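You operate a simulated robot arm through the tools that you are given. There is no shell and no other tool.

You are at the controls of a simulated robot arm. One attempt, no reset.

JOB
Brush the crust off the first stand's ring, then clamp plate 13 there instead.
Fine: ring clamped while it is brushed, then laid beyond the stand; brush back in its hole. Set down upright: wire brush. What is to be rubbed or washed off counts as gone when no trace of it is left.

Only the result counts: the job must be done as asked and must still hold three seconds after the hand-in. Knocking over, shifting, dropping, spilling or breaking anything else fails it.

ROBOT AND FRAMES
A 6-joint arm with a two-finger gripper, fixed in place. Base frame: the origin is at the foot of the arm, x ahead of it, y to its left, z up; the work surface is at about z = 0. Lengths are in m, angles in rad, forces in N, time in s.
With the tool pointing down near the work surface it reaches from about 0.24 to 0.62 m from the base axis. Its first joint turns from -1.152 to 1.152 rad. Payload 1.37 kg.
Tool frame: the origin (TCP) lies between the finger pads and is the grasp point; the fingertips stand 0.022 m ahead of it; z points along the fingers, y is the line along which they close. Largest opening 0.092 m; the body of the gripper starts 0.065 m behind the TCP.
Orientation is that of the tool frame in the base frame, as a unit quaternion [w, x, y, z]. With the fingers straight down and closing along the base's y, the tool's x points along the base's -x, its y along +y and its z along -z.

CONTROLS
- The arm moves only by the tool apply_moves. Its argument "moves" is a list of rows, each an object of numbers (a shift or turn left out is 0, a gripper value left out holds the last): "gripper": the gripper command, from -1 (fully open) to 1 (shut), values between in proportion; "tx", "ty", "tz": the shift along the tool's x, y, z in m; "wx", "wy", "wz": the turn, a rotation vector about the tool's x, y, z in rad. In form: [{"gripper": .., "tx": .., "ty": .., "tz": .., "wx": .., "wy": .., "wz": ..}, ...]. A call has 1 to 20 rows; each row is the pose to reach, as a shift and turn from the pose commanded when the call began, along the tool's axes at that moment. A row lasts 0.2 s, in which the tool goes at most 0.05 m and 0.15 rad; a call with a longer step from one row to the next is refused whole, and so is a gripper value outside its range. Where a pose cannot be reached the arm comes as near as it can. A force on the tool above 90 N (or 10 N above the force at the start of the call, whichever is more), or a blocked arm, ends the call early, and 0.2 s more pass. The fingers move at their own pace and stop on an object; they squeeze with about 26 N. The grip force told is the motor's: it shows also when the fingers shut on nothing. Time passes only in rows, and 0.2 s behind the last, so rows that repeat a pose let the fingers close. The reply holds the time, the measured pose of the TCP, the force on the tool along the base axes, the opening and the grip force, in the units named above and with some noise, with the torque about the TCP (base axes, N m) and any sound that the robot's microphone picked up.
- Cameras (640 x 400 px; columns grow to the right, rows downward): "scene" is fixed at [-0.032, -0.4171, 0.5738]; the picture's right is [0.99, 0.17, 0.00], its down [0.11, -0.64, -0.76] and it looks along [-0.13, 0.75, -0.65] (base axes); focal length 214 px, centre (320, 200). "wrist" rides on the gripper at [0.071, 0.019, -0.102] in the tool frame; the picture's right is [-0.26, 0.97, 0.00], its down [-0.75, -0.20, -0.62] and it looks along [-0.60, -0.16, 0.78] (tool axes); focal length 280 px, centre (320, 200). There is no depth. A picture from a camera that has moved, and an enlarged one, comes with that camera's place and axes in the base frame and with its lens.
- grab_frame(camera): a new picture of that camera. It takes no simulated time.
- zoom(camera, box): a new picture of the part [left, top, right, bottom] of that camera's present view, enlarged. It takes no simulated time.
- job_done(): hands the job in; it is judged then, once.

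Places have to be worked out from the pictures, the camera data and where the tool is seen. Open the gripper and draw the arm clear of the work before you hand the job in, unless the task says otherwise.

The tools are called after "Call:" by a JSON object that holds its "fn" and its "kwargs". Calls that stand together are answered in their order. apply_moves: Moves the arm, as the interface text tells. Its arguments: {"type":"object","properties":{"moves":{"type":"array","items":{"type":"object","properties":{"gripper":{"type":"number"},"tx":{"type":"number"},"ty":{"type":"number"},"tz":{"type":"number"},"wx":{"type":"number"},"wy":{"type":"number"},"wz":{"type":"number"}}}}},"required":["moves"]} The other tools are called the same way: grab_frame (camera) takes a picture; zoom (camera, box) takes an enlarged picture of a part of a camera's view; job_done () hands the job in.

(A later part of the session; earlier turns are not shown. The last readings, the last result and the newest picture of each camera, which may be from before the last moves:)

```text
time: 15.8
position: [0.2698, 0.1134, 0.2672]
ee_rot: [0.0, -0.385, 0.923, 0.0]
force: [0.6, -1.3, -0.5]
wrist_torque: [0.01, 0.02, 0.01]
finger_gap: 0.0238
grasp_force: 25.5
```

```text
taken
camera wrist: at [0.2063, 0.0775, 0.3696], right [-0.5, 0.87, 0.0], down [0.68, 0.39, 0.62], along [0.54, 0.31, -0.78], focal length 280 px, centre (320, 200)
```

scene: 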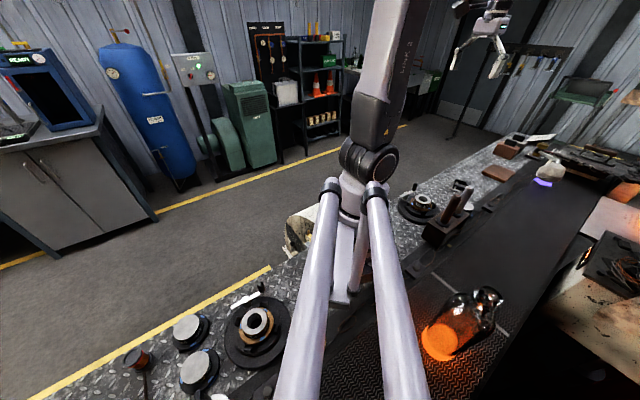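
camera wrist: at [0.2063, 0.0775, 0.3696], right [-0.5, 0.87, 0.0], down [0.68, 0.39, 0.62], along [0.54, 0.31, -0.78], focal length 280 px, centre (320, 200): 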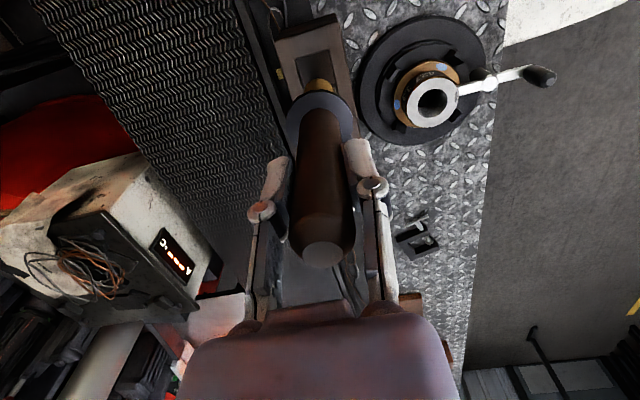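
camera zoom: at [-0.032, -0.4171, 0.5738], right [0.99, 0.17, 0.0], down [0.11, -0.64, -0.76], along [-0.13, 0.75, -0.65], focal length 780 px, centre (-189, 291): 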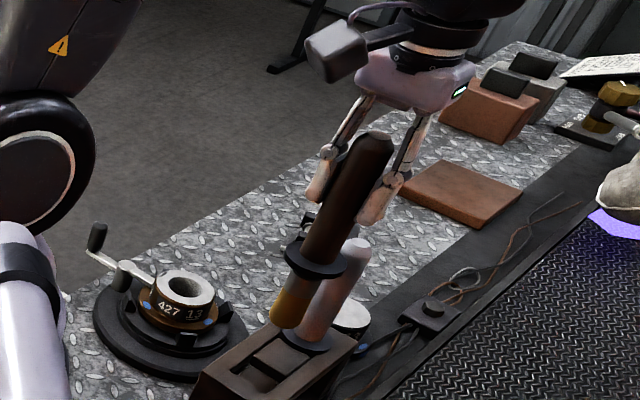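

Call:
{"fn": "zoom", "kwargs": {"camera": "scene", "box": [440, 180, 475, 220]}}

Call:
{"fn": "zoom", "kwargs": {"camera": "wrist", "box": [280, 50, 360, 130]}}

```text
10.00 times, centred on (458, 200) of scene
camera zoom: at [-0.032, -0.4171, 0.5738], right [0.99, 0.17, 0.0], down [0.11, -0.64, -0.76], along [-0.13, 0.75, -0.65], focal length 2145 px, centre (-1055, 200)
```

zoom: 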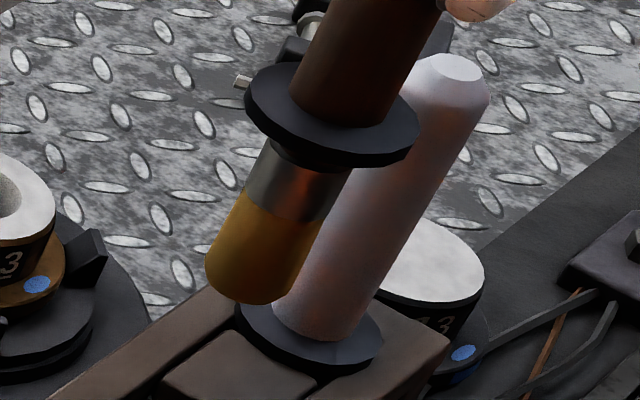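

```text
5.00 times, centred on (320, 90) of wrist
camera zoom: at [0.2063, 0.0775, 0.3696], right [-0.5, 0.87, 0.0], down [0.68, 0.39, 0.62], along [0.54, 0.31, -0.78], focal length 1402 px, centre (320, 750)
```

zoom: 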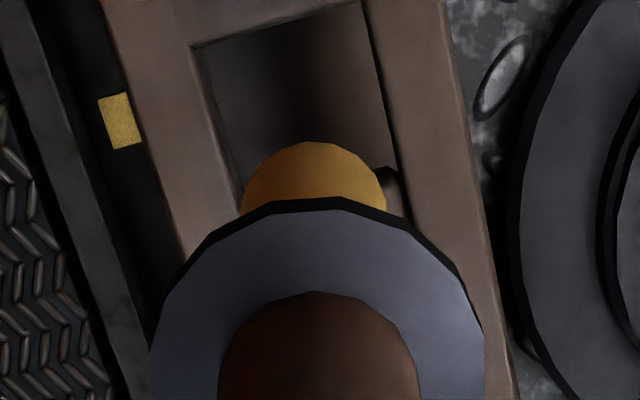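

This brush has yellow (brass-like) bristles on a metal ferrule; I should compare with the other before choosing. I put this one back in its hole first.

Call:
{"fn": "apply_moves", "kwargs": {"moves": [{"gripper": 1, "tz": 0.04}, {"tz": 0.08}, {"tz": 0.105}, {"tz": 0.119}, {"tz": 0.119}]}}

Call:
{"fn": "zoom", "kwargs": {"camera": "scene", "box": [410, 150, 510, 250]}}

```text
time: 17.0
position: [0.2708, 0.1128, 0.1481]
ee_rot: [-0.001, -0.385, 0.923, 0.0]
force: [-0.4, 0.4, -2.2]
wrist_torque: [-0.01, -0.03, -0.02]
finger_gap: 0.0241
grasp_force: 26.2
```

```text
4.00 times, centred on (460, 200) of scene
camera zoom: at [-0.032, -0.4171, 0.5738], right [0.99, 0.17, 0.0], down [0.11, -0.64, -0.76], along [-0.13, 0.75, -0.65], focal length 858 px, centre (-240, 200)
```

zoom: 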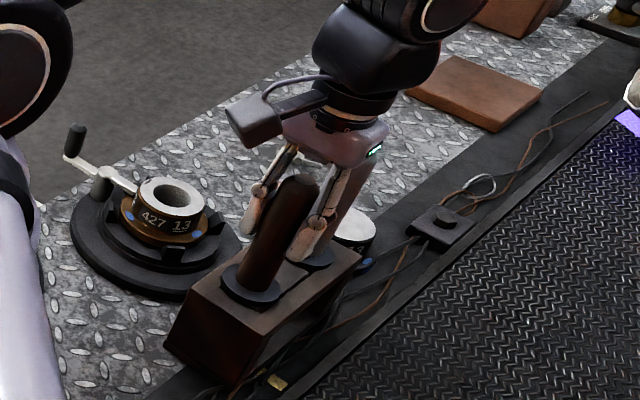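

It is seated. I release, rise, and move over the pale handle at (0.323, 0.164), then grip it.

Call:
{"fn": "apply_moves", "kwargs": {"moves": [{"gripper": -0.4, "tz": 0.001}, {"tz": 0.001}, {"tz": -0.03}, {"tz": -0.07}, {"tz": -0.11}, {"tx": -0.036, "tz": -0.11}, {"tx": -0.0728, "tz": -0.11}]}}

Call:
{"fn": "grab_frame", "kwargs": {"camera": "wrist"}}

Call:
{"fn": "zoom", "kwargs": {"camera": "scene", "box": [410, 150, 510, 250]}}

```text
time: 18.6
position: [0.3227, 0.1643, 0.258]
ee_rot: [-0.001, -0.386, 0.923, -0.001]
force: [0.5, -0.4, 0.0]
wrist_torque: [0.0, 0.01, -0.02]
finger_gap: 0.0643
grasp_force: 0.2
```

```text
taken
camera wrist: at [0.259, 0.1275, 0.3602], right [-0.5, 0.87, 0.0], down [0.68, 0.39, 0.62], along [0.54, 0.31, -0.78], focal length 280 px, centre (320, 200)
```

wrist: 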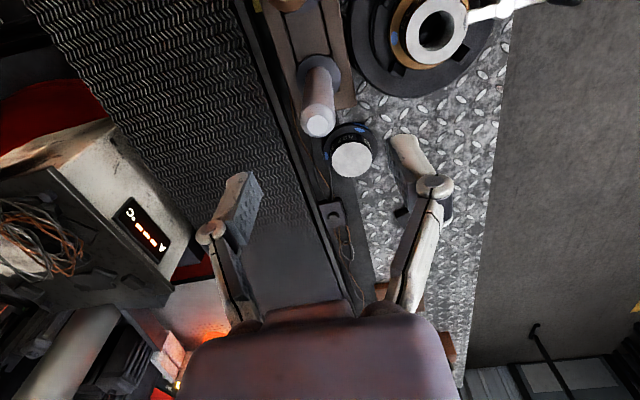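

```text
4.00 times, centred on (460, 200) of scene
camera zoom: at [-0.032, -0.4171, 0.5738], right [0.99, 0.17, 0.0], down [0.11, -0.64, -0.76], along [-0.13, 0.75, -0.65], focal length 858 px, centre (-240, 200)
```

zoom: 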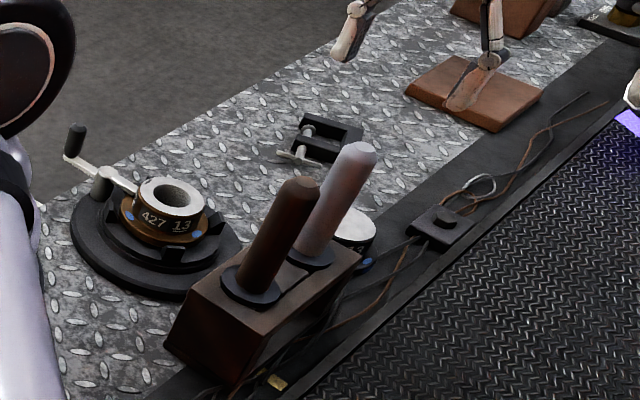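

Pale handle tip reads (0.325, 0.164). I descend, grip it, and lift.

Call:
{"fn": "apply_moves", "kwargs": {"moves": [{"gripper": -0.4, "tx": -0.001, "ty": -0.001, "tz": 0.03}, {"tx": -0.001, "ty": -0.001, "tz": 0.07}, {"tx": -0.001, "ty": -0.001, "tz": 0.11}, {"gripper": 1, "tx": -0.001, "ty": -0.001, "tz": 0.11}, {"tx": -0.001, "ty": -0.001, "tz": 0.11}, {"tx": -0.001, "ty": -0.001, "tz": 0.11}, {"tx": -0.001, "ty": -0.001, "tz": 0.11}]}}

Call:
{"fn": "apply_moves", "kwargs": {"moves": [{"gripper": 1, "tz": -0.03}, {"tz": -0.06}, {"tz": -0.09}, {"tz": -0.12}]}}

Call:
{"fn": "zoom", "kwargs": {"camera": "scene", "box": [440, 170, 490, 220]}}

Call:
{"fn": "grab_frame", "kwargs": {"camera": "wrist"}}

```text
time: 20.2
position: [0.3209, 0.1633, 0.1494]
ee_rot: [0.0, -0.385, 0.923, 0.001]
force: [-0.5, -0.9, -0.8]
wrist_torque: [0.01, 0.0, 0.0]
finger_gap: 0.0236
grasp_force: 26.2
```

```text
time: 21.2
position: [0.3214, 0.1631, 0.2666]
ee_rot: [-0.001, -0.385, 0.923, 0.0]
force: [0.2, -0.4, -0.8]
wrist_torque: [0.03, 0.0, -0.02]
finger_gap: 0.0235
grasp_force: 25.6
```

```text
8.00 times, centred on (465, 195) of scene
camera zoom: at [-0.032, -0.4171, 0.5738], right [0.99, 0.17, 0.0], down [0.11, -0.64, -0.76], along [-0.13, 0.75, -0.65], focal length 1716 px, centre (-840, 240)
```

zoom: 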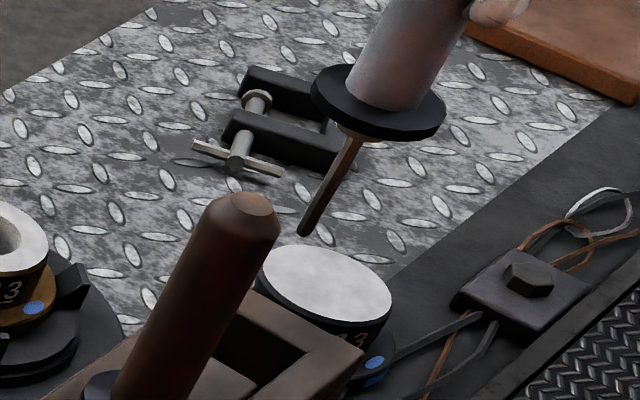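

```text
taken
camera wrist: at [0.258, 0.1275, 0.3693], right [-0.5, 0.87, 0.0], down [0.68, 0.39, 0.62], along [0.54, 0.31, -0.78], focal length 280 px, centre (320, 200)
```

wrist: 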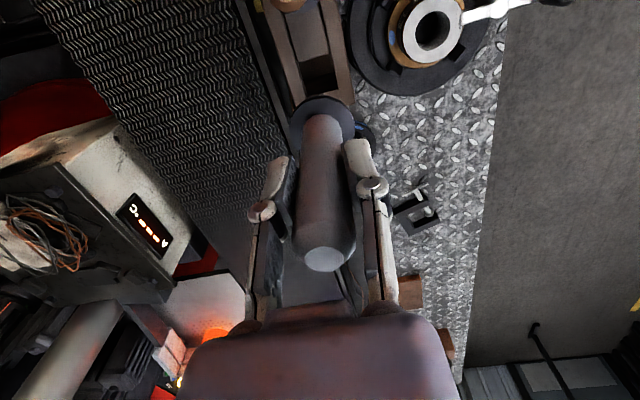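

The pale tool is a thin pick, so the brown one is the wire brush. I put the pick back and return above the brush.

Call:
{"fn": "apply_moves", "kwargs": {"moves": [{"gripper": 1, "tz": 0.04}, {"tz": 0.08}, {"tz": 0.105}, {"tz": 0.119}, {"tz": 0.119}, {"gripper": -0.4, "tz": 0.119}, {"tz": 0.119}, {"tz": 0.08}, {"tz": 0.04}, {"tz": 0.0}]}}

Call:
{"fn": "zoom", "kwargs": {"camera": "scene", "box": [410, 150, 510, 250]}}

Call:
{"fn": "grab_frame", "kwargs": {"camera": "wrist"}}

```text
time: 23.4
position: [0.3219, 0.1653, 0.2683]
ee_rot: [0.0, -0.385, 0.923, 0.0]
force: [0.3, -0.7, 0.9]
wrist_torque: [-0.01, -0.01, 0.02]
finger_gap: 0.0644
grasp_force: 0.0
```

```text
4.00 times, centred on (460, 200) of scene
camera zoom: at [-0.032, -0.4171, 0.5738], right [0.99, 0.17, 0.0], down [0.11, -0.64, -0.76], along [-0.13, 0.75, -0.65], focal length 858 px, centre (-240, 200)
```

zoom: 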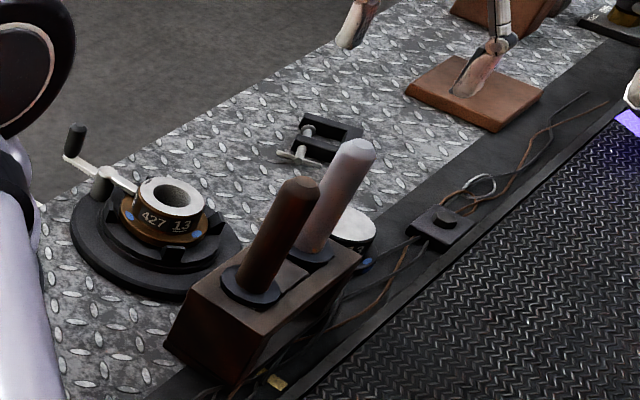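

```text
taken
camera wrist: at [0.2585, 0.1284, 0.3703], right [-0.5, 0.87, 0.0], down [0.68, 0.39, 0.62], along [0.54, 0.31, -0.78], focal length 280 px, centre (320, 200)
```

wrist: 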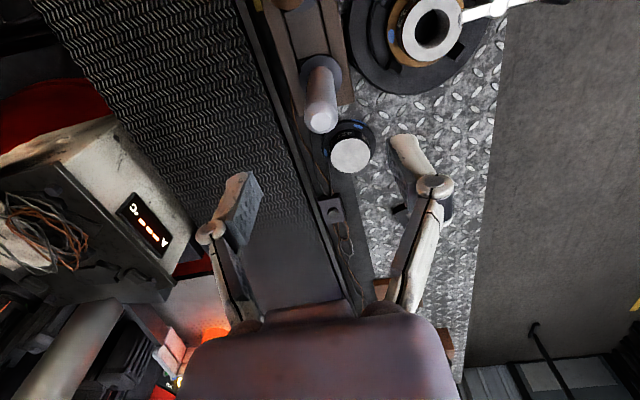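

Pick is back. Now fetch the wire brush.

Call:
{"fn": "apply_moves", "kwargs": {"moves": [{"gripper": -0.4, "tx": 0.036, "ty": -0.0007}, {"tx": 0.0725, "ty": -0.0015}, {"tx": 0.0725, "ty": -0.0015, "tz": 0.04}, {"tx": 0.0725, "ty": -0.0015, "tz": 0.08}, {"tx": 0.0725, "ty": -0.0015, "tz": 0.12}, {"gripper": 1, "tx": 0.0725, "ty": -0.0015, "tz": 0.12}, {"tx": 0.0725, "ty": -0.0015, "tz": 0.12}, {"tx": 0.0725, "ty": -0.0015, "tz": 0.12}, {"tx": 0.0725, "ty": -0.0015, "tz": 0.12}]}}

Call:
{"fn": "apply_moves", "kwargs": {"moves": [{"gripper": 1, "tz": -0.04}, {"tz": -0.08}, {"tz": -0.12}]}}

Call:
{"fn": "zoom", "kwargs": {"camera": "scene", "box": [430, 160, 490, 230]}}

```text
time: 25.4
position: [0.2759, 0.1104, 0.1466]
ee_rot: [0.0, -0.385, 0.923, 0.001]
force: [0.2, 1.0, -1.0]
wrist_torque: [0.01, 0.01, 0.0]
finger_gap: 0.0236
grasp_force: 26.4
```

```text
time: 26.2
position: [0.2739, 0.1116, 0.2685]
ee_rot: [-0.001, -0.385, 0.923, -0.001]
force: [-0.2, 0.5, -1.4]
wrist_torque: [0.05, 0.03, 0.0]
finger_gap: 0.0237
grasp_force: 26.2
```

```text
5.71 times, centred on (460, 195) of scene
camera zoom: at [-0.032, -0.4171, 0.5738], right [0.99, 0.17, 0.0], down [0.11, -0.64, -0.76], along [-0.13, 0.75, -0.65], focal length 1226 px, centre (-480, 229)
```

zoom: 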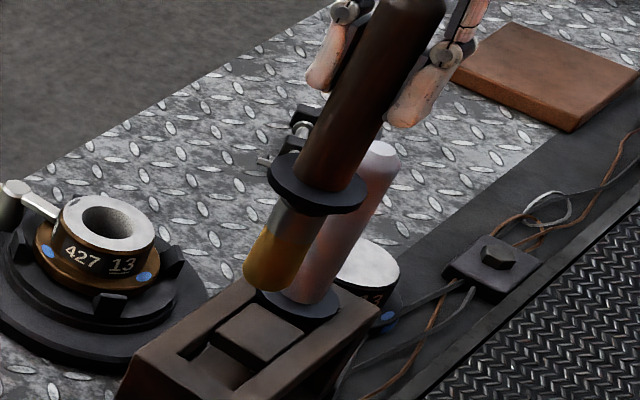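

Brush tip is about 0.12–0.13 m below the TCP. I carry it over the crust patch at about (0.226, 0.255) and lower part way.

Call:
{"fn": "apply_moves", "kwargs": {"moves": [{"gripper": 1, "tx": -0.017, "ty": 0.034}, {"tx": -0.034, "ty": 0.068}, {"tx": -0.051, "ty": 0.101}, {"tx": -0.0676, "ty": 0.1347}, {"tx": -0.0676, "ty": 0.1347, "tz": 0.03}, {"tx": -0.0676, "ty": 0.1347, "tz": 0.055}]}}

Call:
{"fn": "zoom", "kwargs": {"camera": "scene", "box": [390, 150, 460, 220]}}

Call:
{"fn": "grab_frame", "kwargs": {"camera": "wrist"}}

```text
time: 27.6
position: [0.2236, 0.2545, 0.2112]
ee_rot: [0.0, -0.385, 0.923, 0.0]
force: [-0.2, 0.3, -0.8]
wrist_torque: [-0.02, 0.0, 0.01]
finger_gap: 0.0239
grasp_force: 25.7
```

```text
5.71 times, centred on (425, 185) of scene
camera zoom: at [-0.032, -0.4171, 0.5738], right [0.99, 0.17, 0.0], down [0.11, -0.64, -0.76], along [-0.13, 0.75, -0.65], focal length 1226 px, centre (-280, 286)
```

zoom: 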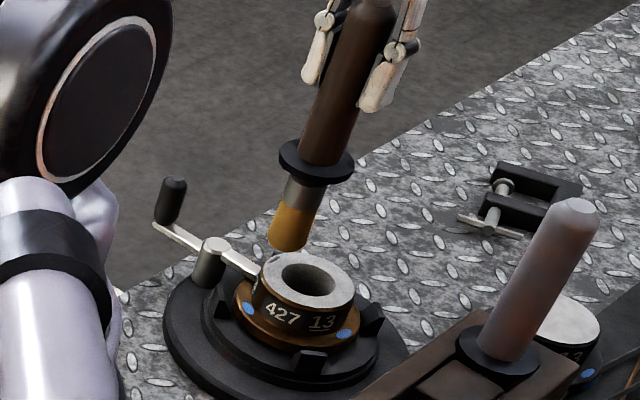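

```text
taken
camera wrist: at [0.1595, 0.2181, 0.3133], right [-0.5, 0.87, 0.0], down [0.68, 0.39, 0.63], along [0.54, 0.31, -0.78], focal length 280 px, centre (320, 200)
```

wrist: 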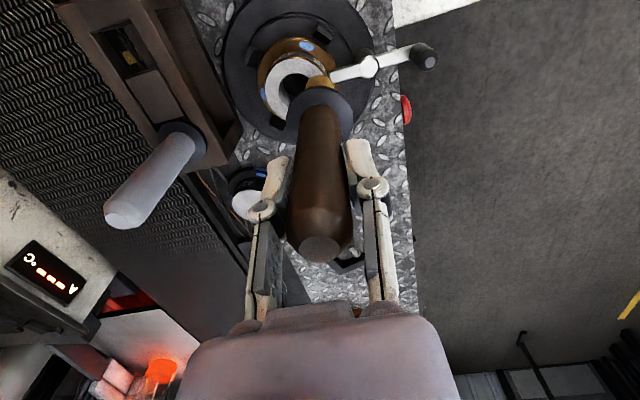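

Tip is about 2 cm above the ring top. I descend in small steps, watching force.

Call:
{"fn": "apply_moves", "kwargs": {"moves": [{"gripper": 1, "tz": 0.006}, {"tz": 0.012}, {"tz": 0.017}]}}

Call:
{"fn": "zoom", "kwargs": {"camera": "scene", "box": [400, 180, 450, 220]}}

```text
time: 28.4
position: [0.2244, 0.2531, 0.1961]
ee_rot: [0.0, -0.385, 0.923, 0.0]
force: [0.7, -0.2, -0.5]
wrist_torque: [-0.03, -0.02, 0.02]
finger_gap: 0.0236
grasp_force: 26.0
```

```text
10.00 times, centred on (425, 200) of scene
camera zoom: at [-0.032, -0.4171, 0.5738], right [0.99, 0.17, 0.0], down [0.11, -0.64, -0.76], along [-0.13, 0.75, -0.65], focal length 2145 px, centre (-730, 200)
```

zoom: 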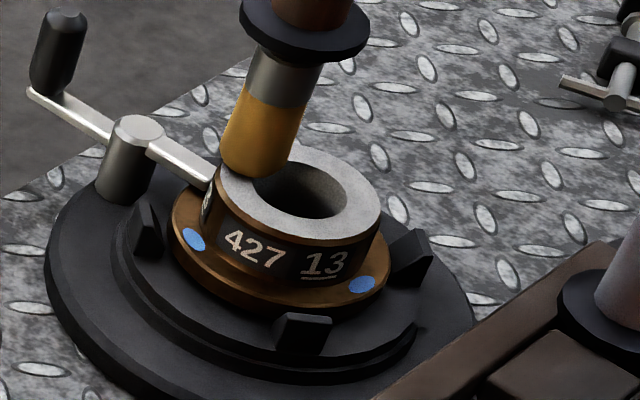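

Tip nearly touches. I step down 2 mm at a time.

Call:
{"fn": "apply_moves", "kwargs": {"moves": [{"gripper": 1, "tz": 0.002}, {"tz": 0.004}, {"tz": 0.004}]}}

Call:
{"fn": "apply_moves", "kwargs": {"moves": [{"gripper": 1, "tz": 0.002}, {"tz": 0.003}, {"tz": 0.003}]}}

Call:
{"fn": "zoom", "kwargs": {"camera": "scene", "box": [400, 180, 450, 220]}}

```text
time: 29.2
position: [0.2267, 0.2535, 0.192]
ee_rot: [0.001, -0.385, 0.923, 0.001]
force: [-0.5, 0.3, 20.3]
wrist_torque: [-0.01, 0.0, -0.01]
finger_gap: 0.0242
grasp_force: 25.7
```

```text
time: 30.0
position: [0.2259, 0.2542, 0.1887]
ee_rot: [0.001, -0.386, 0.923, 0.001]
force: [0.4, 1.2, 19.9]
wrist_torque: [0.11, -0.07, 0.02]
finger_gap: 0.024
grasp_force: 25.9
```

```text
10.00 times, centred on (425, 200) of scene
camera zoom: at [-0.032, -0.4172, 0.5738], right [0.99, 0.17, 0.0], down [0.11, -0.64, -0.76], along [-0.13, 0.75, -0.65], focal length 2145 px, centre (-730, 200)
```

zoom: 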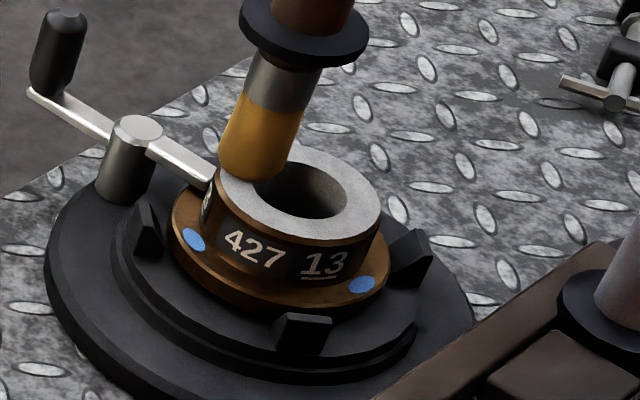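

Contact at about 20 N with the bristles on the patch (any more just slips the handle). I scrub back and forth over the patch.

Call:
{"fn": "apply_moves", "kwargs": {"moves": [{"gripper": 1, "tx": 0.012}, {"tx": 0.0}, {"tx": -0.012}, {"tx": 0.0}, {"tx": 0.012, "ty": 0.003}, {"tx": 0.0, "ty": 0.003}, {"tx": -0.012, "ty": 0.003}, {"tx": 0.0, "ty": 0.003}, {"tx": 0.012, "ty": -0.003}, {"tx": 0.0, "ty": -0.003}, {"tx": -0.012, "ty": -0.003}, {"tx": 0.0, "ty": -0.003}]}}

Call:
{"fn": "zoom", "kwargs": {"camera": "scene", "box": [400, 180, 450, 220]}}

Call:
{"fn": "grab_frame", "kwargs": {"camera": "wrist"}}

```text
time: 32.6
position: [0.2264, 0.2523, 0.1895]
ee_rot: [0.0, -0.386, 0.923, 0.0]
force: [-0.2, 0.3, -0.7]
wrist_torque: [0.01, -0.01, 0.0]
finger_gap: 0.0241
grasp_force: 26.5
```

```text
10.00 times, centred on (425, 200) of scene
camera zoom: at [-0.032, -0.4171, 0.5738], right [0.99, 0.17, 0.0], down [0.11, -0.64, -0.76], along [-0.13, 0.75, -0.65], focal length 2145 px, centre (-730, 200)
```

zoom: 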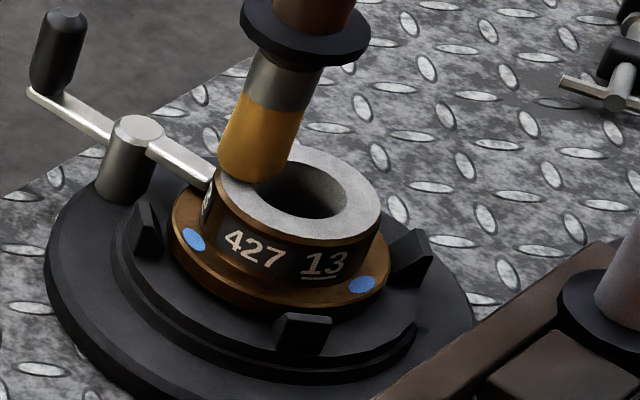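

```text
taken
camera wrist: at [0.1618, 0.2151, 0.291], right [-0.5, 0.87, 0.0], down [0.68, 0.39, 0.62], along [0.54, 0.31, -0.78], focal length 280 px, centre (320, 200)
```

wrist: 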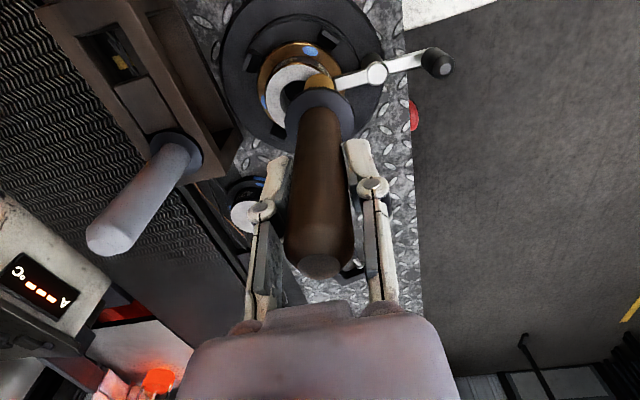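

Pressure has relaxed to zero. I lift and shift aside to inspect the patch.

Call:
{"fn": "apply_moves", "kwargs": {"moves": [{"gripper": 1, "tz": -0.03}, {"ty": -0.03, "tz": -0.06}, {"ty": -0.05, "tz": -0.06}]}}

Call:
{"fn": "zoom", "kwargs": {"camera": "scene", "box": [400, 180, 450, 220]}}

Call:
{"fn": "zoom", "kwargs": {"camera": "wrist", "box": [240, 0, 440, 140]}}

```text
time: 33.4
position: [0.2618, 0.2158, 0.2486]
ee_rot: [0.0, -0.385, 0.923, 0.001]
force: [-0.3, 0.5, -1.8]
wrist_torque: [0.0, -0.03, 0.0]
finger_gap: 0.0237
grasp_force: 26.2
```

```text
10.00 times, centred on (425, 200) of scene
camera zoom: at [-0.032, -0.4171, 0.5738], right [0.99, 0.17, 0.0], down [0.11, -0.64, -0.76], along [-0.13, 0.75, -0.65], focal length 2145 px, centre (-730, 200)
```

zoom: 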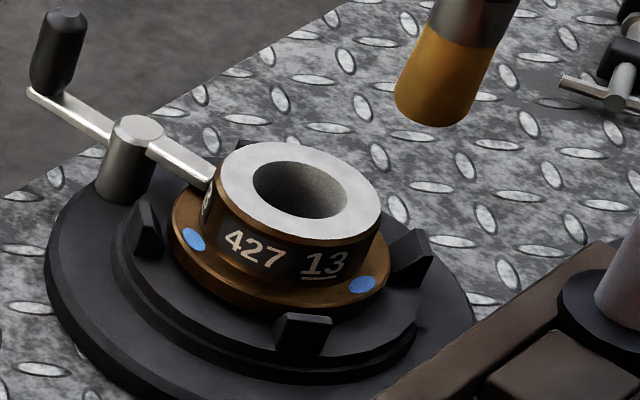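

```text
2.86 times, centred on (340, 70) of wrist
camera zoom: at [0.1975, 0.1795, 0.3505], right [-0.5, 0.87, 0.0], down [0.68, 0.39, 0.62], along [0.54, 0.31, -0.78], focal length 801 px, centre (263, 571)
```

zoom: 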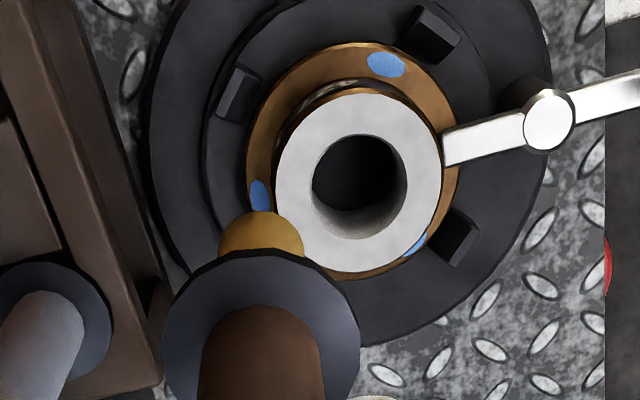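

The patch looks gone. I enlarge further to check for any remaining specks, including the sides.

Call:
{"fn": "zoom", "kwargs": {"camera": "wrist", "box": [320, 25, 400, 95]}}

Call:
{"fn": "zoom", "kwargs": {"camera": "scene", "box": [410, 190, 436, 212]}}

```text
5.71 times, centred on (360, 60) of wrist
camera zoom: at [0.1975, 0.1795, 0.3505], right [-0.5, 0.87, 0.0], down [0.68, 0.39, 0.62], along [0.54, 0.31, -0.78], focal length 1602 px, centre (91, 1000)
```

zoom: 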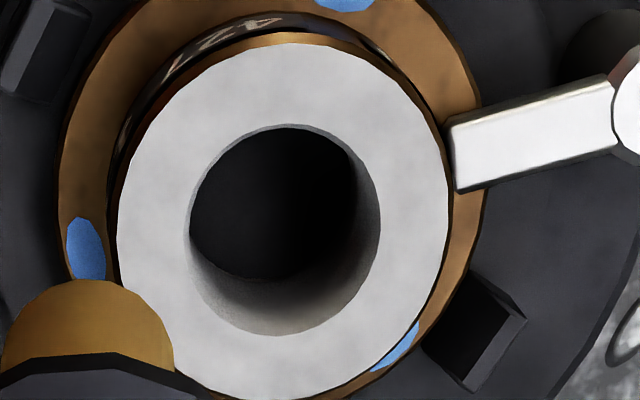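

```text
16.00 times, centred on (423, 201) of scene
camera zoom: at [-0.032, -0.4171, 0.5738], right [0.99, 0.17, 0.0], down [0.11, -0.64, -0.76], along [-0.13, 0.75, -0.65], focal length 3432 px, centre (-1328, 184)
```

zoom: 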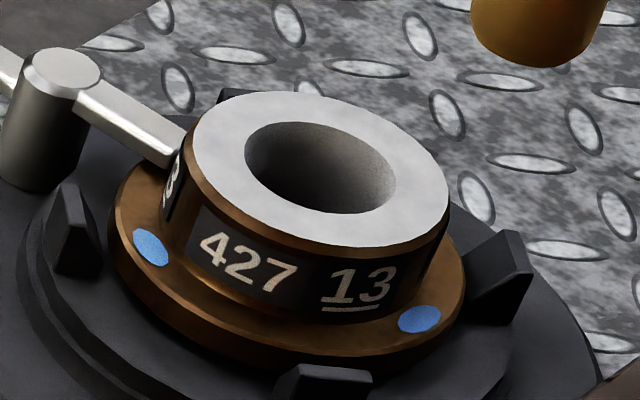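

The ring top is clean. Before unclamping I want to see the far side of the ring too, so I swing the hand around outward (brush held) to look back from beyond.

Call:
{"fn": "apply_moves", "kwargs": {"moves": [{"gripper": 1, "tx": -0.012, "tz": -0.03, "wz": 0.145}, {"tx": -0.03, "ty": -0.004, "tz": -0.03, "wz": 0.29}, {"tx": -0.05, "ty": -0.008, "tz": -0.03, "wz": 0.435}, {"tx": -0.07, "ty": -0.012, "tz": -0.03, "wz": 0.58}, {"tx": -0.09, "ty": -0.0175, "tz": -0.03, "wz": 0.725}, {"tx": -0.11, "ty": -0.0175, "tz": -0.03, "wz": 0.87}, {"tx": -0.13, "ty": -0.0175, "tz": -0.03, "wz": 1.015}, {"tx": -0.15, "ty": -0.0175, "tz": -0.03, "wz": 1.16}, {"tx": -0.17, "ty": -0.0175, "tz": -0.03, "wz": 1.305}, {"tx": -0.192, "ty": -0.0175, "tz": -0.03, "wz": 1.45}]}}

Call:
{"fn": "grab_frame", "kwargs": {"camera": "wrist"}}

```text
time: 35.6
position: [0.4102, 0.3406, 0.2796]
ee_rot: [0.0, 0.325, 0.946, 0.0]
force: [-0.5, 0.2, -1.0]
wrist_torque: [0.0, -0.04, 0.02]
finger_gap: 0.0237
grasp_force: 25.8
```

```text
taken
camera wrist: at [0.3651, 0.3988, 0.3808], right [0.8, 0.6, 0.0], down [0.47, -0.62, 0.63], along [0.37, -0.5, -0.78], focal length 280 px, centre (320, 200)
```

wrist: 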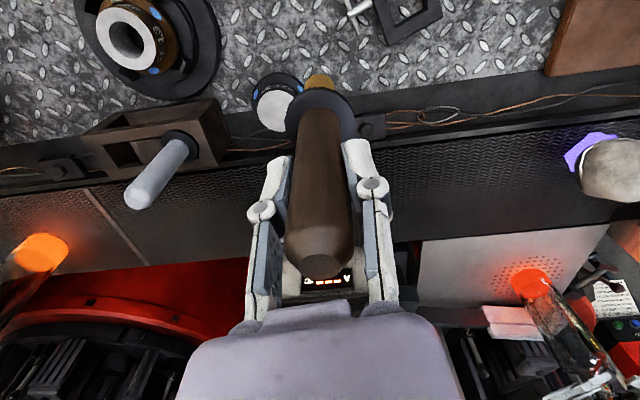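

Call:
{"fn": "zoom", "kwargs": {"camera": "wrist", "box": [80, 0, 220, 100]}}

Call:
{"fn": "zoom", "kwargs": {"camera": "wrist", "box": [90, 0, 180, 75]}}

Call:
{"fn": "zoom", "kwargs": {"camera": "wrist", "box": [240, 60, 400, 140]}}

```text
4.00 times, centred on (150, 50) of wrist
camera zoom: at [0.3651, 0.3988, 0.3808], right [0.8, 0.6, 0.0], down [0.47, -0.62, 0.63], along [0.37, -0.5, -0.78], focal length 1122 px, centre (1000, 800)
```

zoom: 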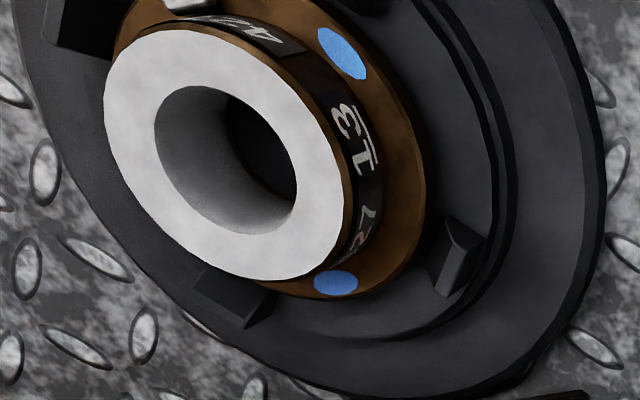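

```text
5.33 times, centred on (135, 38) of wrist
camera zoom: at [0.3651, 0.3988, 0.3808], right [0.8, 0.6, 0.0], down [0.47, -0.62, 0.63], along [0.37, -0.5, -0.78], focal length 1495 px, centre (1307, 1067)
```

zoom: 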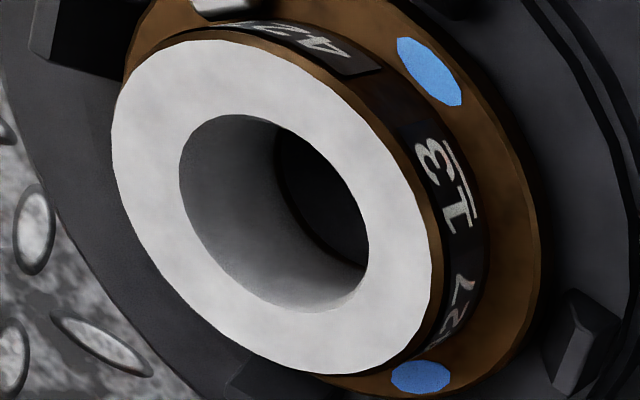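

```text
4.00 times, centred on (320, 100) of wrist
camera zoom: at [0.3651, 0.3988, 0.3808], right [0.8, 0.6, 0.0], down [0.47, -0.62, 0.63], along [0.37, -0.5, -0.78], focal length 1122 px, centre (320, 600)
```

zoom: 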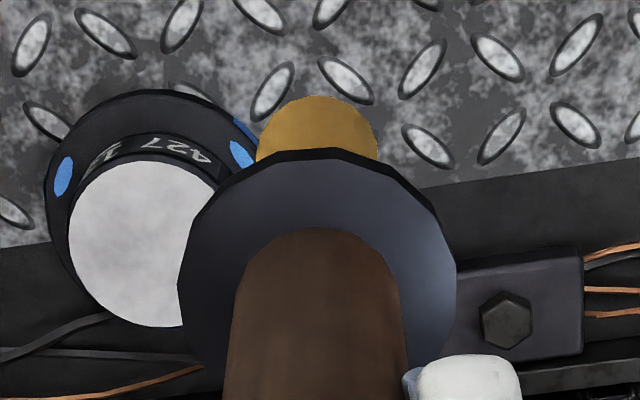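

No trace of crust is left from any side. I return the brush: rotate back and travel along the clear lane, then over its hole at about (0.2725, 0.112).

Call:
{"fn": "apply_moves", "kwargs": {"moves": [{"gripper": 1, "tz": -0.03, "wz": -0.145}, {"tx": 0.003, "ty": -0.026, "tz": -0.04, "wz": -0.29}, {"tx": 0.007, "ty": -0.055, "tz": -0.04, "wz": -0.435}, {"tx": 0.011, "ty": -0.085, "tz": -0.04, "wz": -0.58}, {"tx": 0.014, "ty": -0.115, "tz": -0.04, "wz": -0.725}, {"tx": 0.018, "ty": -0.145, "tz": -0.04, "wz": -0.87}, {"tx": 0.021, "ty": -0.175, "tz": -0.04, "wz": -1.015}, {"tx": 0.025, "ty": -0.205, "tz": -0.04, "wz": -1.16}, {"tx": 0.028, "ty": -0.235, "tz": -0.04, "wz": -1.305}, {"tx": 0.031, "ty": -0.2573, "tz": -0.04, "wz": -1.45}, {"tx": 0.0, "ty": -0.261, "tz": -0.04, "wz": -1.45}, {"tx": -0.032, "ty": -0.2653, "tz": -0.04, "wz": -1.45}]}}

Call:
{"fn": "grab_frame", "kwargs": {"camera": "wrist"}}

Call:
{"fn": "zoom", "kwargs": {"camera": "scene", "box": [420, 130, 500, 230]}}

```text
time: 38.2
position: [0.2721, 0.1105, 0.3201]
ee_rot: [0.0, -0.385, 0.923, 0.0]
force: [-0.8, -0.2, -0.2]
wrist_torque: [0.0, 0.0, 0.01]
finger_gap: 0.0241
grasp_force: 25.7
```

```text
taken
camera wrist: at [0.2079, 0.0747, 0.4214], right [-0.5, 0.86, 0.0], down [0.68, 0.39, 0.63], along [0.54, 0.31, -0.78], focal length 280 px, centre (320, 200)
```

wrist: 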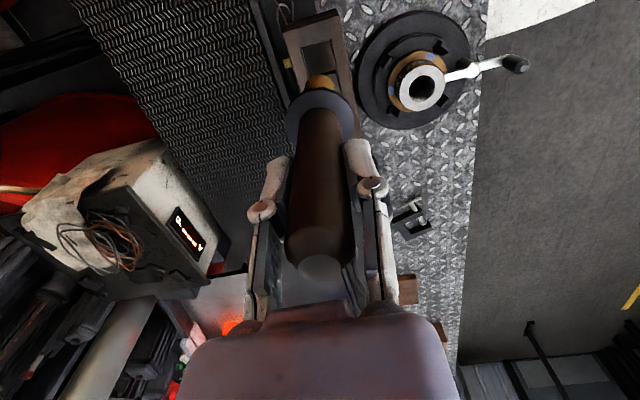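

```text
4.00 times, centred on (460, 180) of scene
camera zoom: at [-0.032, -0.4171, 0.5738], right [0.99, 0.17, 0.0], down [0.11, -0.64, -0.76], along [-0.13, 0.75, -0.65], focal length 858 px, centre (-240, 280)
```

zoom: 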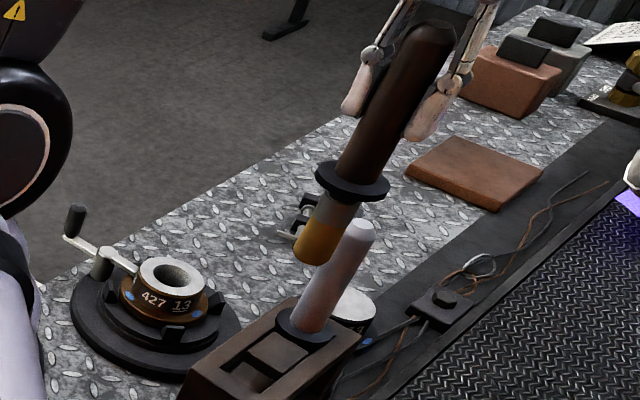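

Commanded position matches the pick pose within 0.5 mm. I lower the brush into its hole.

Call:
{"fn": "apply_moves", "kwargs": {"moves": [{"gripper": 1, "tz": 0.04}, {"tz": 0.08}, {"tz": 0.11}, {"tz": 0.14}, {"tz": 0.16}, {"tz": 0.17}, {"tz": 0.173}, {"tz": 0.173}]}}

Call:
{"fn": "zoom", "kwargs": {"camera": "scene", "box": [430, 180, 490, 250]}}

```text
time: 40.0
position: [0.2737, 0.1119, 0.1459]
ee_rot: [-0.001, -0.385, 0.923, 0.0]
force: [0.4, 0.0, -0.6]
wrist_torque: [-0.01, 0.02, 0.01]
finger_gap: 0.0239
grasp_force: 26.5
```

```text
5.71 times, centred on (460, 215) of scene
camera zoom: at [-0.032, -0.4171, 0.5738], right [0.99, 0.17, 0.0], down [0.11, -0.64, -0.76], along [-0.13, 0.75, -0.65], focal length 1226 px, centre (-480, 114)
```

zoom: 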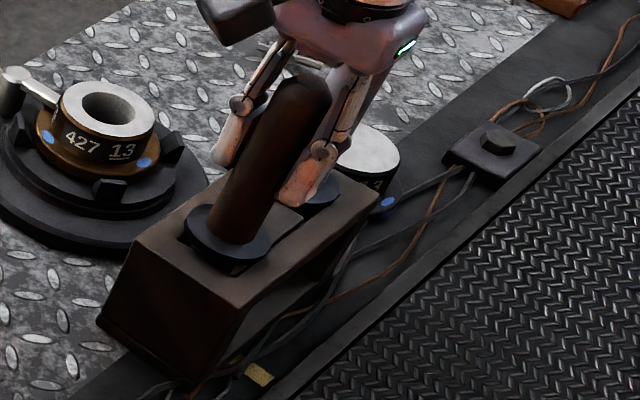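

It's in, collar slightly above the block. I lower a few more millimetres until it seats.

Call:
{"fn": "apply_moves", "kwargs": {"moves": [{"gripper": 1, "tz": 0.002}, {"tz": 0.003}, {"tz": 0.003}]}}

Call:
{"fn": "apply_moves", "kwargs": {"moves": [{"gripper": 1, "tz": 0.002}, {"tz": 0.002}]}}

Call:
{"fn": "zoom", "kwargs": {"camera": "scene", "box": [430, 180, 490, 250]}}

```text
time: 40.8
position: [0.2731, 0.1118, 0.1421]
ee_rot: [0.001, -0.385, 0.923, 0.0]
force: [-0.2, 0.5, -0.5]
wrist_torque: [0.02, 0.01, -0.01]
finger_gap: 0.0238
grasp_force: 25.7
```

```text
time: 41.4
position: [0.2728, 0.1125, 0.1404]
ee_rot: [-0.001, -0.385, 0.923, 0.001]
force: [0.3, -0.4, -0.1]
wrist_torque: [-0.01, -0.02, 0.02]
finger_gap: 0.024
grasp_force: 25.8
```

```text
5.71 times, centred on (460, 215) of scene
camera zoom: at [-0.032, -0.4171, 0.5738], right [0.99, 0.17, 0.0], down [0.11, -0.64, -0.76], along [-0.13, 0.75, -0.65], focal length 1226 px, centre (-480, 114)
```

zoom: 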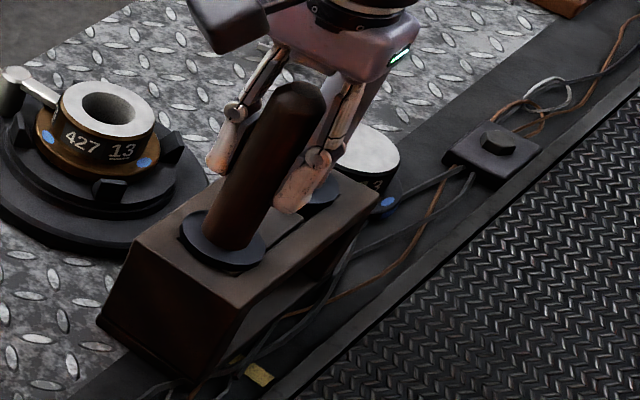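

Collar is nearly flush; one more millimetre or two, then release.

Call:
{"fn": "apply_moves", "kwargs": {"moves": [{"gripper": 1, "tz": 0.0015}, {"tz": 0.0015}]}}

Call:
{"fn": "apply_moves", "kwargs": {"moves": [{"gripper": 1, "tz": 0.0015}, {"tz": 0.0015}]}}

```text
time: 42.0
position: [0.2741, 0.1117, 0.1388]
ee_rot: [-0.001, -0.385, 0.923, 0.0]
force: [-8.6, 4.2, 20.2]
wrist_torque: [0.17, 0.12, 0.06]
finger_gap: 0.0238
grasp_force: 25.9
```

```text
time: 42.6
position: [0.2731, 0.1103, 0.137]
ee_rot: [0.001, -0.385, 0.923, 0.0]
force: [-5.7, 1.4, 18.6]
wrist_torque: [0.13, 0.03, 0.0]
finger_gap: 0.024
grasp_force: 26.2
```

The brush is seated (pressing only slips the grip). I release, rise, and go back to the lever knob at about (0.160, 0.315), turned so the fingers close tangentially.

Call:
{"fn": "apply_moves", "kwargs": {"moves": [{"gripper": -0.4, "tz": -0.001}, {"tz": -0.001}, {"tz": -0.04}, {"tz": -0.08}, {"tz": -0.12}, {"gripper": 0.1, "tx": -0.006, "ty": 0.022, "tz": -0.12, "wz": -0.148}, {"tx": -0.012, "ty": 0.045, "tz": -0.12, "wz": -0.296}, {"tx": -0.019, "ty": 0.067, "tz": -0.12, "wz": -0.444}, {"tx": -0.026, "ty": 0.09, "tz": -0.12, "wz": -0.592}, {"tx": -0.032, "ty": 0.112, "tz": -0.12, "wz": -0.74}, {"tx": -0.039, "ty": 0.135, "tz": -0.12, "wz": -0.888}, {"tx": -0.045, "ty": 0.157, "tz": -0.12, "wz": -1.036}, {"tx": -0.052, "ty": 0.18, "tz": -0.12, "wz": -1.184}, {"tx": -0.058, "ty": 0.202, "tz": -0.12, "wz": -1.332}, {"tx": -0.065, "ty": 0.2237, "tz": -0.12, "wz": -1.48}, {"tx": -0.065, "ty": 0.2237, "tz": -0.09, "wz": -1.57}, {"tx": -0.065, "ty": 0.2237, "tz": -0.06, "wz": -1.57}]}}

Call:
{"fn": "grab_frame", "kwargs": {"camera": "wrist"}}

Call:
{"fn": "zoom", "kwargs": {"camera": "scene", "box": [390, 150, 490, 250]}}

```text
time: 46.2
position: [0.1598, 0.3134, 0.1961]
ee_rot: [0.0, 0.925, -0.38, -0.001]
force: [-0.4, 0.1, 0.2]
wrist_torque: [0.01, 0.01, -0.01]
finger_gap: 0.0414
grasp_force: 0.1
```

```text
taken
camera wrist: at [0.1958, 0.2517, 0.298], right [-0.86, -0.5, 0.0], down [-0.39, 0.68, 0.62], along [-0.31, 0.54, -0.78], focal length 280 px, centre (320, 200)
```

wrist: 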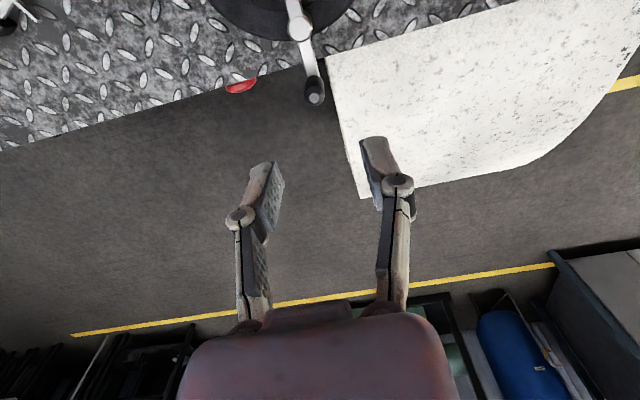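

```text
4.00 times, centred on (440, 200) of scene
camera zoom: at [-0.032, -0.4171, 0.5738], right [0.99, 0.17, 0.0], down [0.11, -0.64, -0.76], along [-0.13, 0.75, -0.65], focal length 858 px, centre (-160, 200)
```

zoom: 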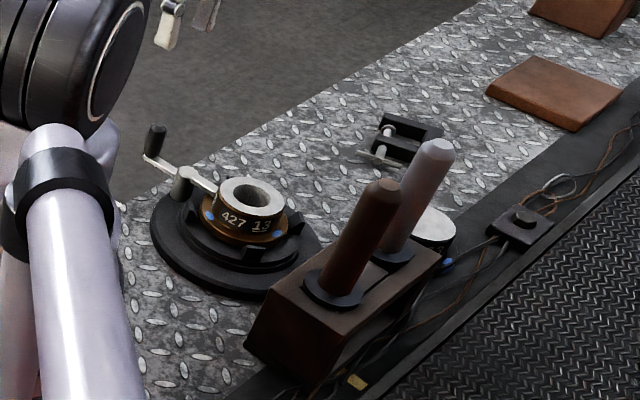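

Brush stands in its hole. Knob at about (0.1635, 0.3155); I descend and grip it.

Call:
{"fn": "apply_moves", "kwargs": {"moves": [{"gripper": 0.1, "tx": 0.0012, "ty": -0.004, "tz": 0.04}, {"tx": 0.0012, "ty": -0.004, "tz": 0.08}, {"tx": 0.0012, "ty": -0.004, "tz": 0.107}, {"gripper": 1, "tx": 0.0012, "ty": -0.004, "tz": 0.107}, {"tx": 0.0012, "ty": -0.004, "tz": 0.107}, {"tx": 0.0012, "ty": -0.004, "tz": 0.107}]}}

Call:
{"fn": "grab_frame", "kwargs": {"camera": "wrist"}}

```text
time: 47.6
position: [0.1623, 0.3176, 0.0908]
ee_rot: [0.0, 0.925, -0.381, 0.001]
force: [3.9, 4.0, -10.8]
wrist_torque: [0.19, 0.03, 0.07]
finger_gap: 0.0164
grasp_force: 28.0
```

```text
taken
camera wrist: at [0.1999, 0.2538, 0.1918], right [-0.87, -0.5, 0.0], down [-0.39, 0.68, 0.63], along [-0.31, 0.54, -0.78], focal length 280 px, centre (320, 200)
```

wrist: 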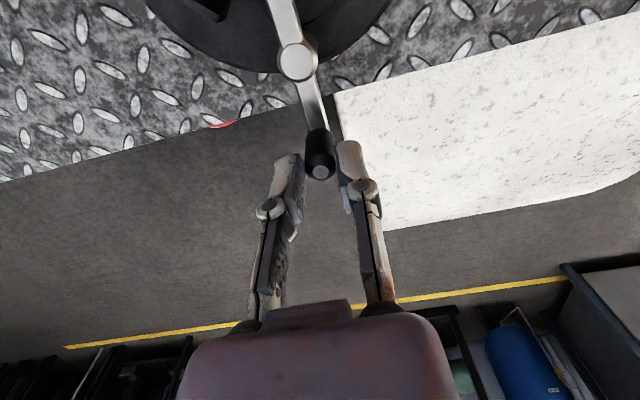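

Knob gripped. I swing the lever clockwise back to the open position about the hub at (0.1945, 0.2846).

Call:
{"fn": "apply_moves", "kwargs": {"moves": [{"gripper": 1, "tx": 0.0004, "ty": -0.0058, "wz": 0.13}, {"tx": 0.0015, "ty": -0.0114, "wz": 0.26}, {"tx": 0.0033, "ty": -0.0169, "wz": 0.39}, {"tx": 0.0059, "ty": -0.0221, "wz": 0.52}, {"tx": 0.0091, "ty": -0.0269, "wz": 0.65}, {"tx": 0.0129, "ty": -0.0313, "wz": 0.78}, {"tx": 0.0172, "ty": -0.0351, "wz": 0.91}, {"tx": 0.022, "ty": -0.0384, "wz": 1.04}, {"tx": 0.0271, "ty": -0.041, "wz": 1.17}, {"tx": 0.0326, "ty": -0.0429, "wz": 1.3}, {"tx": 0.0383, "ty": -0.0441, "wz": 1.43}]}}

Call:
{"fn": "grab_frame", "kwargs": {"camera": "wrist"}}

Call:
{"fn": "zoom", "kwargs": {"camera": "scene", "box": [400, 180, 450, 220]}}

```text
time: 50.0
position: [0.2237, 0.3193, 0.0906]
ee_rot: [-0.002, -0.447, 0.895, 0.0]
force: [-4.4, -6.7, -17.1]
wrist_torque: [-0.15, 0.12, 0.08]
finger_gap: 0.0163
grasp_force: 28.3
```

```text
taken
camera wrist: at [0.1642, 0.2755, 0.1926], right [-0.61, 0.79, 0.0], down [0.62, 0.48, 0.62], along [0.49, 0.38, -0.78], focal length 280 px, centre (320, 200)
```

wrist: 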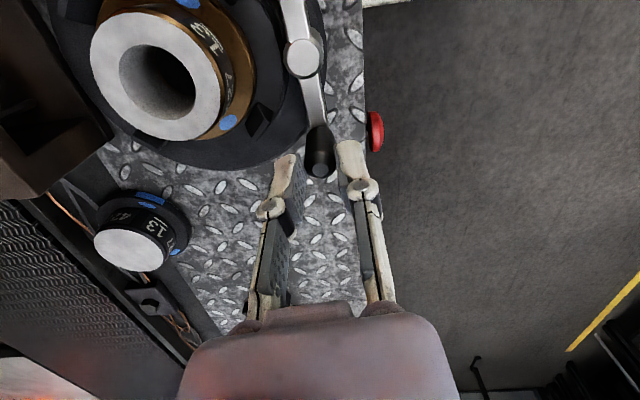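

```text
10.00 times, centred on (425, 200) of scene
camera zoom: at [-0.0319, -0.4171, 0.5739], right [0.99, 0.17, 0.0], down [0.11, -0.64, -0.76], along [-0.13, 0.75, -0.65], focal length 2145 px, centre (-730, 200)
```

zoom: 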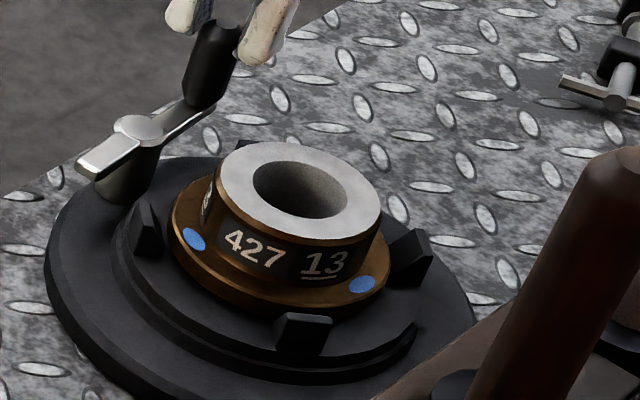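

Almost at the original open position; I nudge it the last few degrees, then release and rise.

Call:
{"fn": "apply_moves", "kwargs": {"moves": [{"gripper": 1, "tx": 0.0002, "ty": -0.0044, "wz": 0.1}, {"tx": 0.0004, "ty": -0.0062, "wz": 0.14}]}}

Call:
{"fn": "apply_moves", "kwargs": {"moves": [{"gripper": 1, "ty": 0.003, "wz": 0}, {"gripper": 0.1, "ty": 0.003}, {"ty": 0.003}, {"ty": 0.003, "tz": -0.04}, {"ty": 0.003, "tz": -0.09}, {"ty": 0.003, "tz": -0.13}]}}

Call:
{"fn": "zoom", "kwargs": {"camera": "scene", "box": [400, 180, 450, 220]}}

Call:
{"fn": "grab_frame", "kwargs": {"camera": "wrist"}}

```text
time: 50.6
position: [0.2278, 0.3207, 0.0961]
ee_rot: [0.005, -0.385, 0.923, 0.004]
force: [-23.3, -0.6, 78.5]
wrist_torque: [-0.31, 0.8, -0.09]
finger_gap: 0.006
grasp_force: 27.8
```

```text
time: 50.9
position: [0.2288, 0.3213, 0.0976]
ee_rot: [0.006, -0.384, 0.923, 0.005]
force: [-2.6, -1.5, 23.2]
wrist_torque: [-0.15, 0.15, -0.02]
finger_gap: 0.0058
grasp_force: 27.8
stopped in row 1: the force on the tool passed its limit at 97 N (the readings are from after the stop); the commanded pose is now the measured one
```

```text
10.00 times, centred on (425, 200) of scene
camera zoom: at [-0.032, -0.4172, 0.5737], right [0.99, 0.17, 0.0], down [0.11, -0.64, -0.76], along [-0.13, 0.75, -0.65], focal length 2145 px, centre (-730, 200)
```

zoom: 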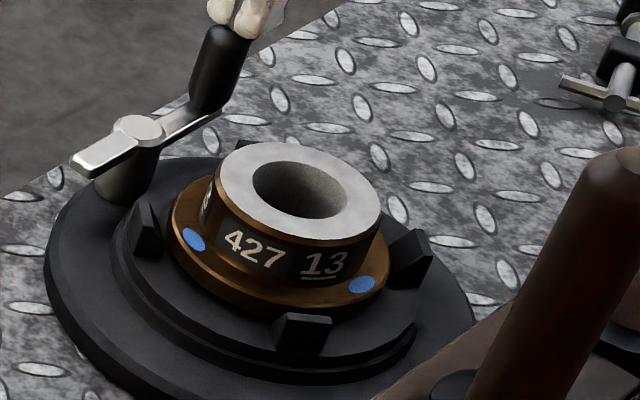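

```text
taken
camera wrist: at [0.1634, 0.2841, 0.198], right [-0.5, 0.87, 0.01], down [0.67, 0.38, 0.64], along [0.55, 0.32, -0.77], focal length 280 px, centre (320, 200)
```

wrist: 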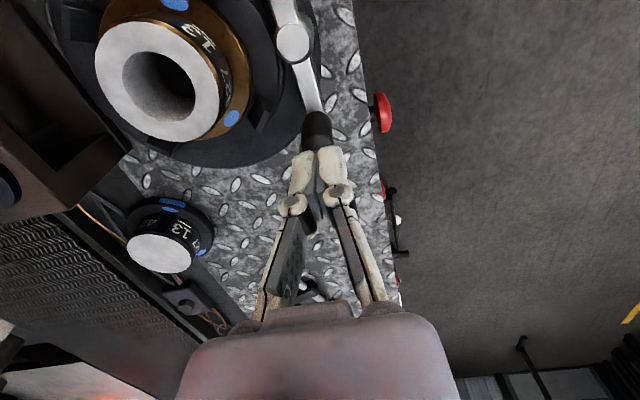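

The fingers slipped off the top of the knob and closed above it; the lever itself is now back exactly at its initial open position. I lift away.

Call:
{"fn": "apply_moves", "kwargs": {"moves": [{"gripper": 1, "tz": -0.03}, {"tz": -0.07}, {"gripper": -1, "tz": -0.11}, {"tz": -0.11}, {"tz": -0.11}]}}

Call:
{"fn": "grab_frame", "kwargs": {"camera": "wrist"}}

Call:
{"fn": "zoom", "kwargs": {"camera": "scene", "box": [390, 150, 490, 250]}}

```text
time: 52.1
position: [0.2281, 0.3168, 0.2079]
ee_rot: [0.006, -0.385, 0.923, 0.004]
force: [0.0, -0.1, 0.5]
wrist_torque: [0.0, 0.0, -0.02]
finger_gap: 0.0875
grasp_force: 0.1
```

```text
taken
camera wrist: at [0.1639, 0.2797, 0.3082], right [-0.5, 0.87, 0.01], down [0.67, 0.38, 0.63], along [0.55, 0.32, -0.77], focal length 280 px, centre (320, 200)
```

wrist: 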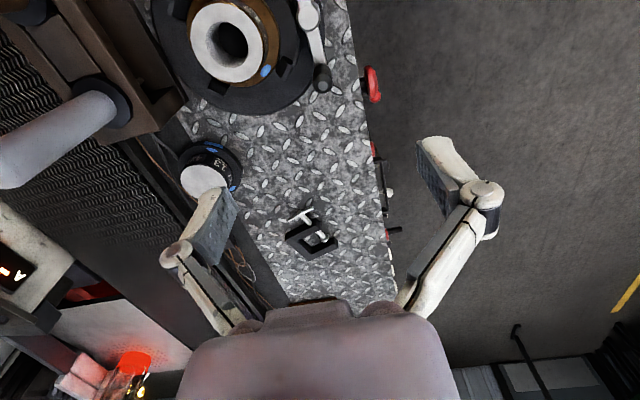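

```text
4.00 times, centred on (440, 200) of scene
camera zoom: at [-0.032, -0.4171, 0.5738], right [0.99, 0.17, 0.0], down [0.11, -0.64, -0.76], along [-0.13, 0.75, -0.65], focal length 858 px, centre (-160, 200)
```

zoom: 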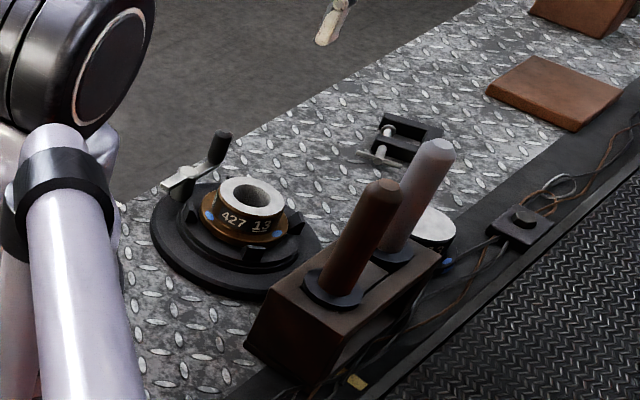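

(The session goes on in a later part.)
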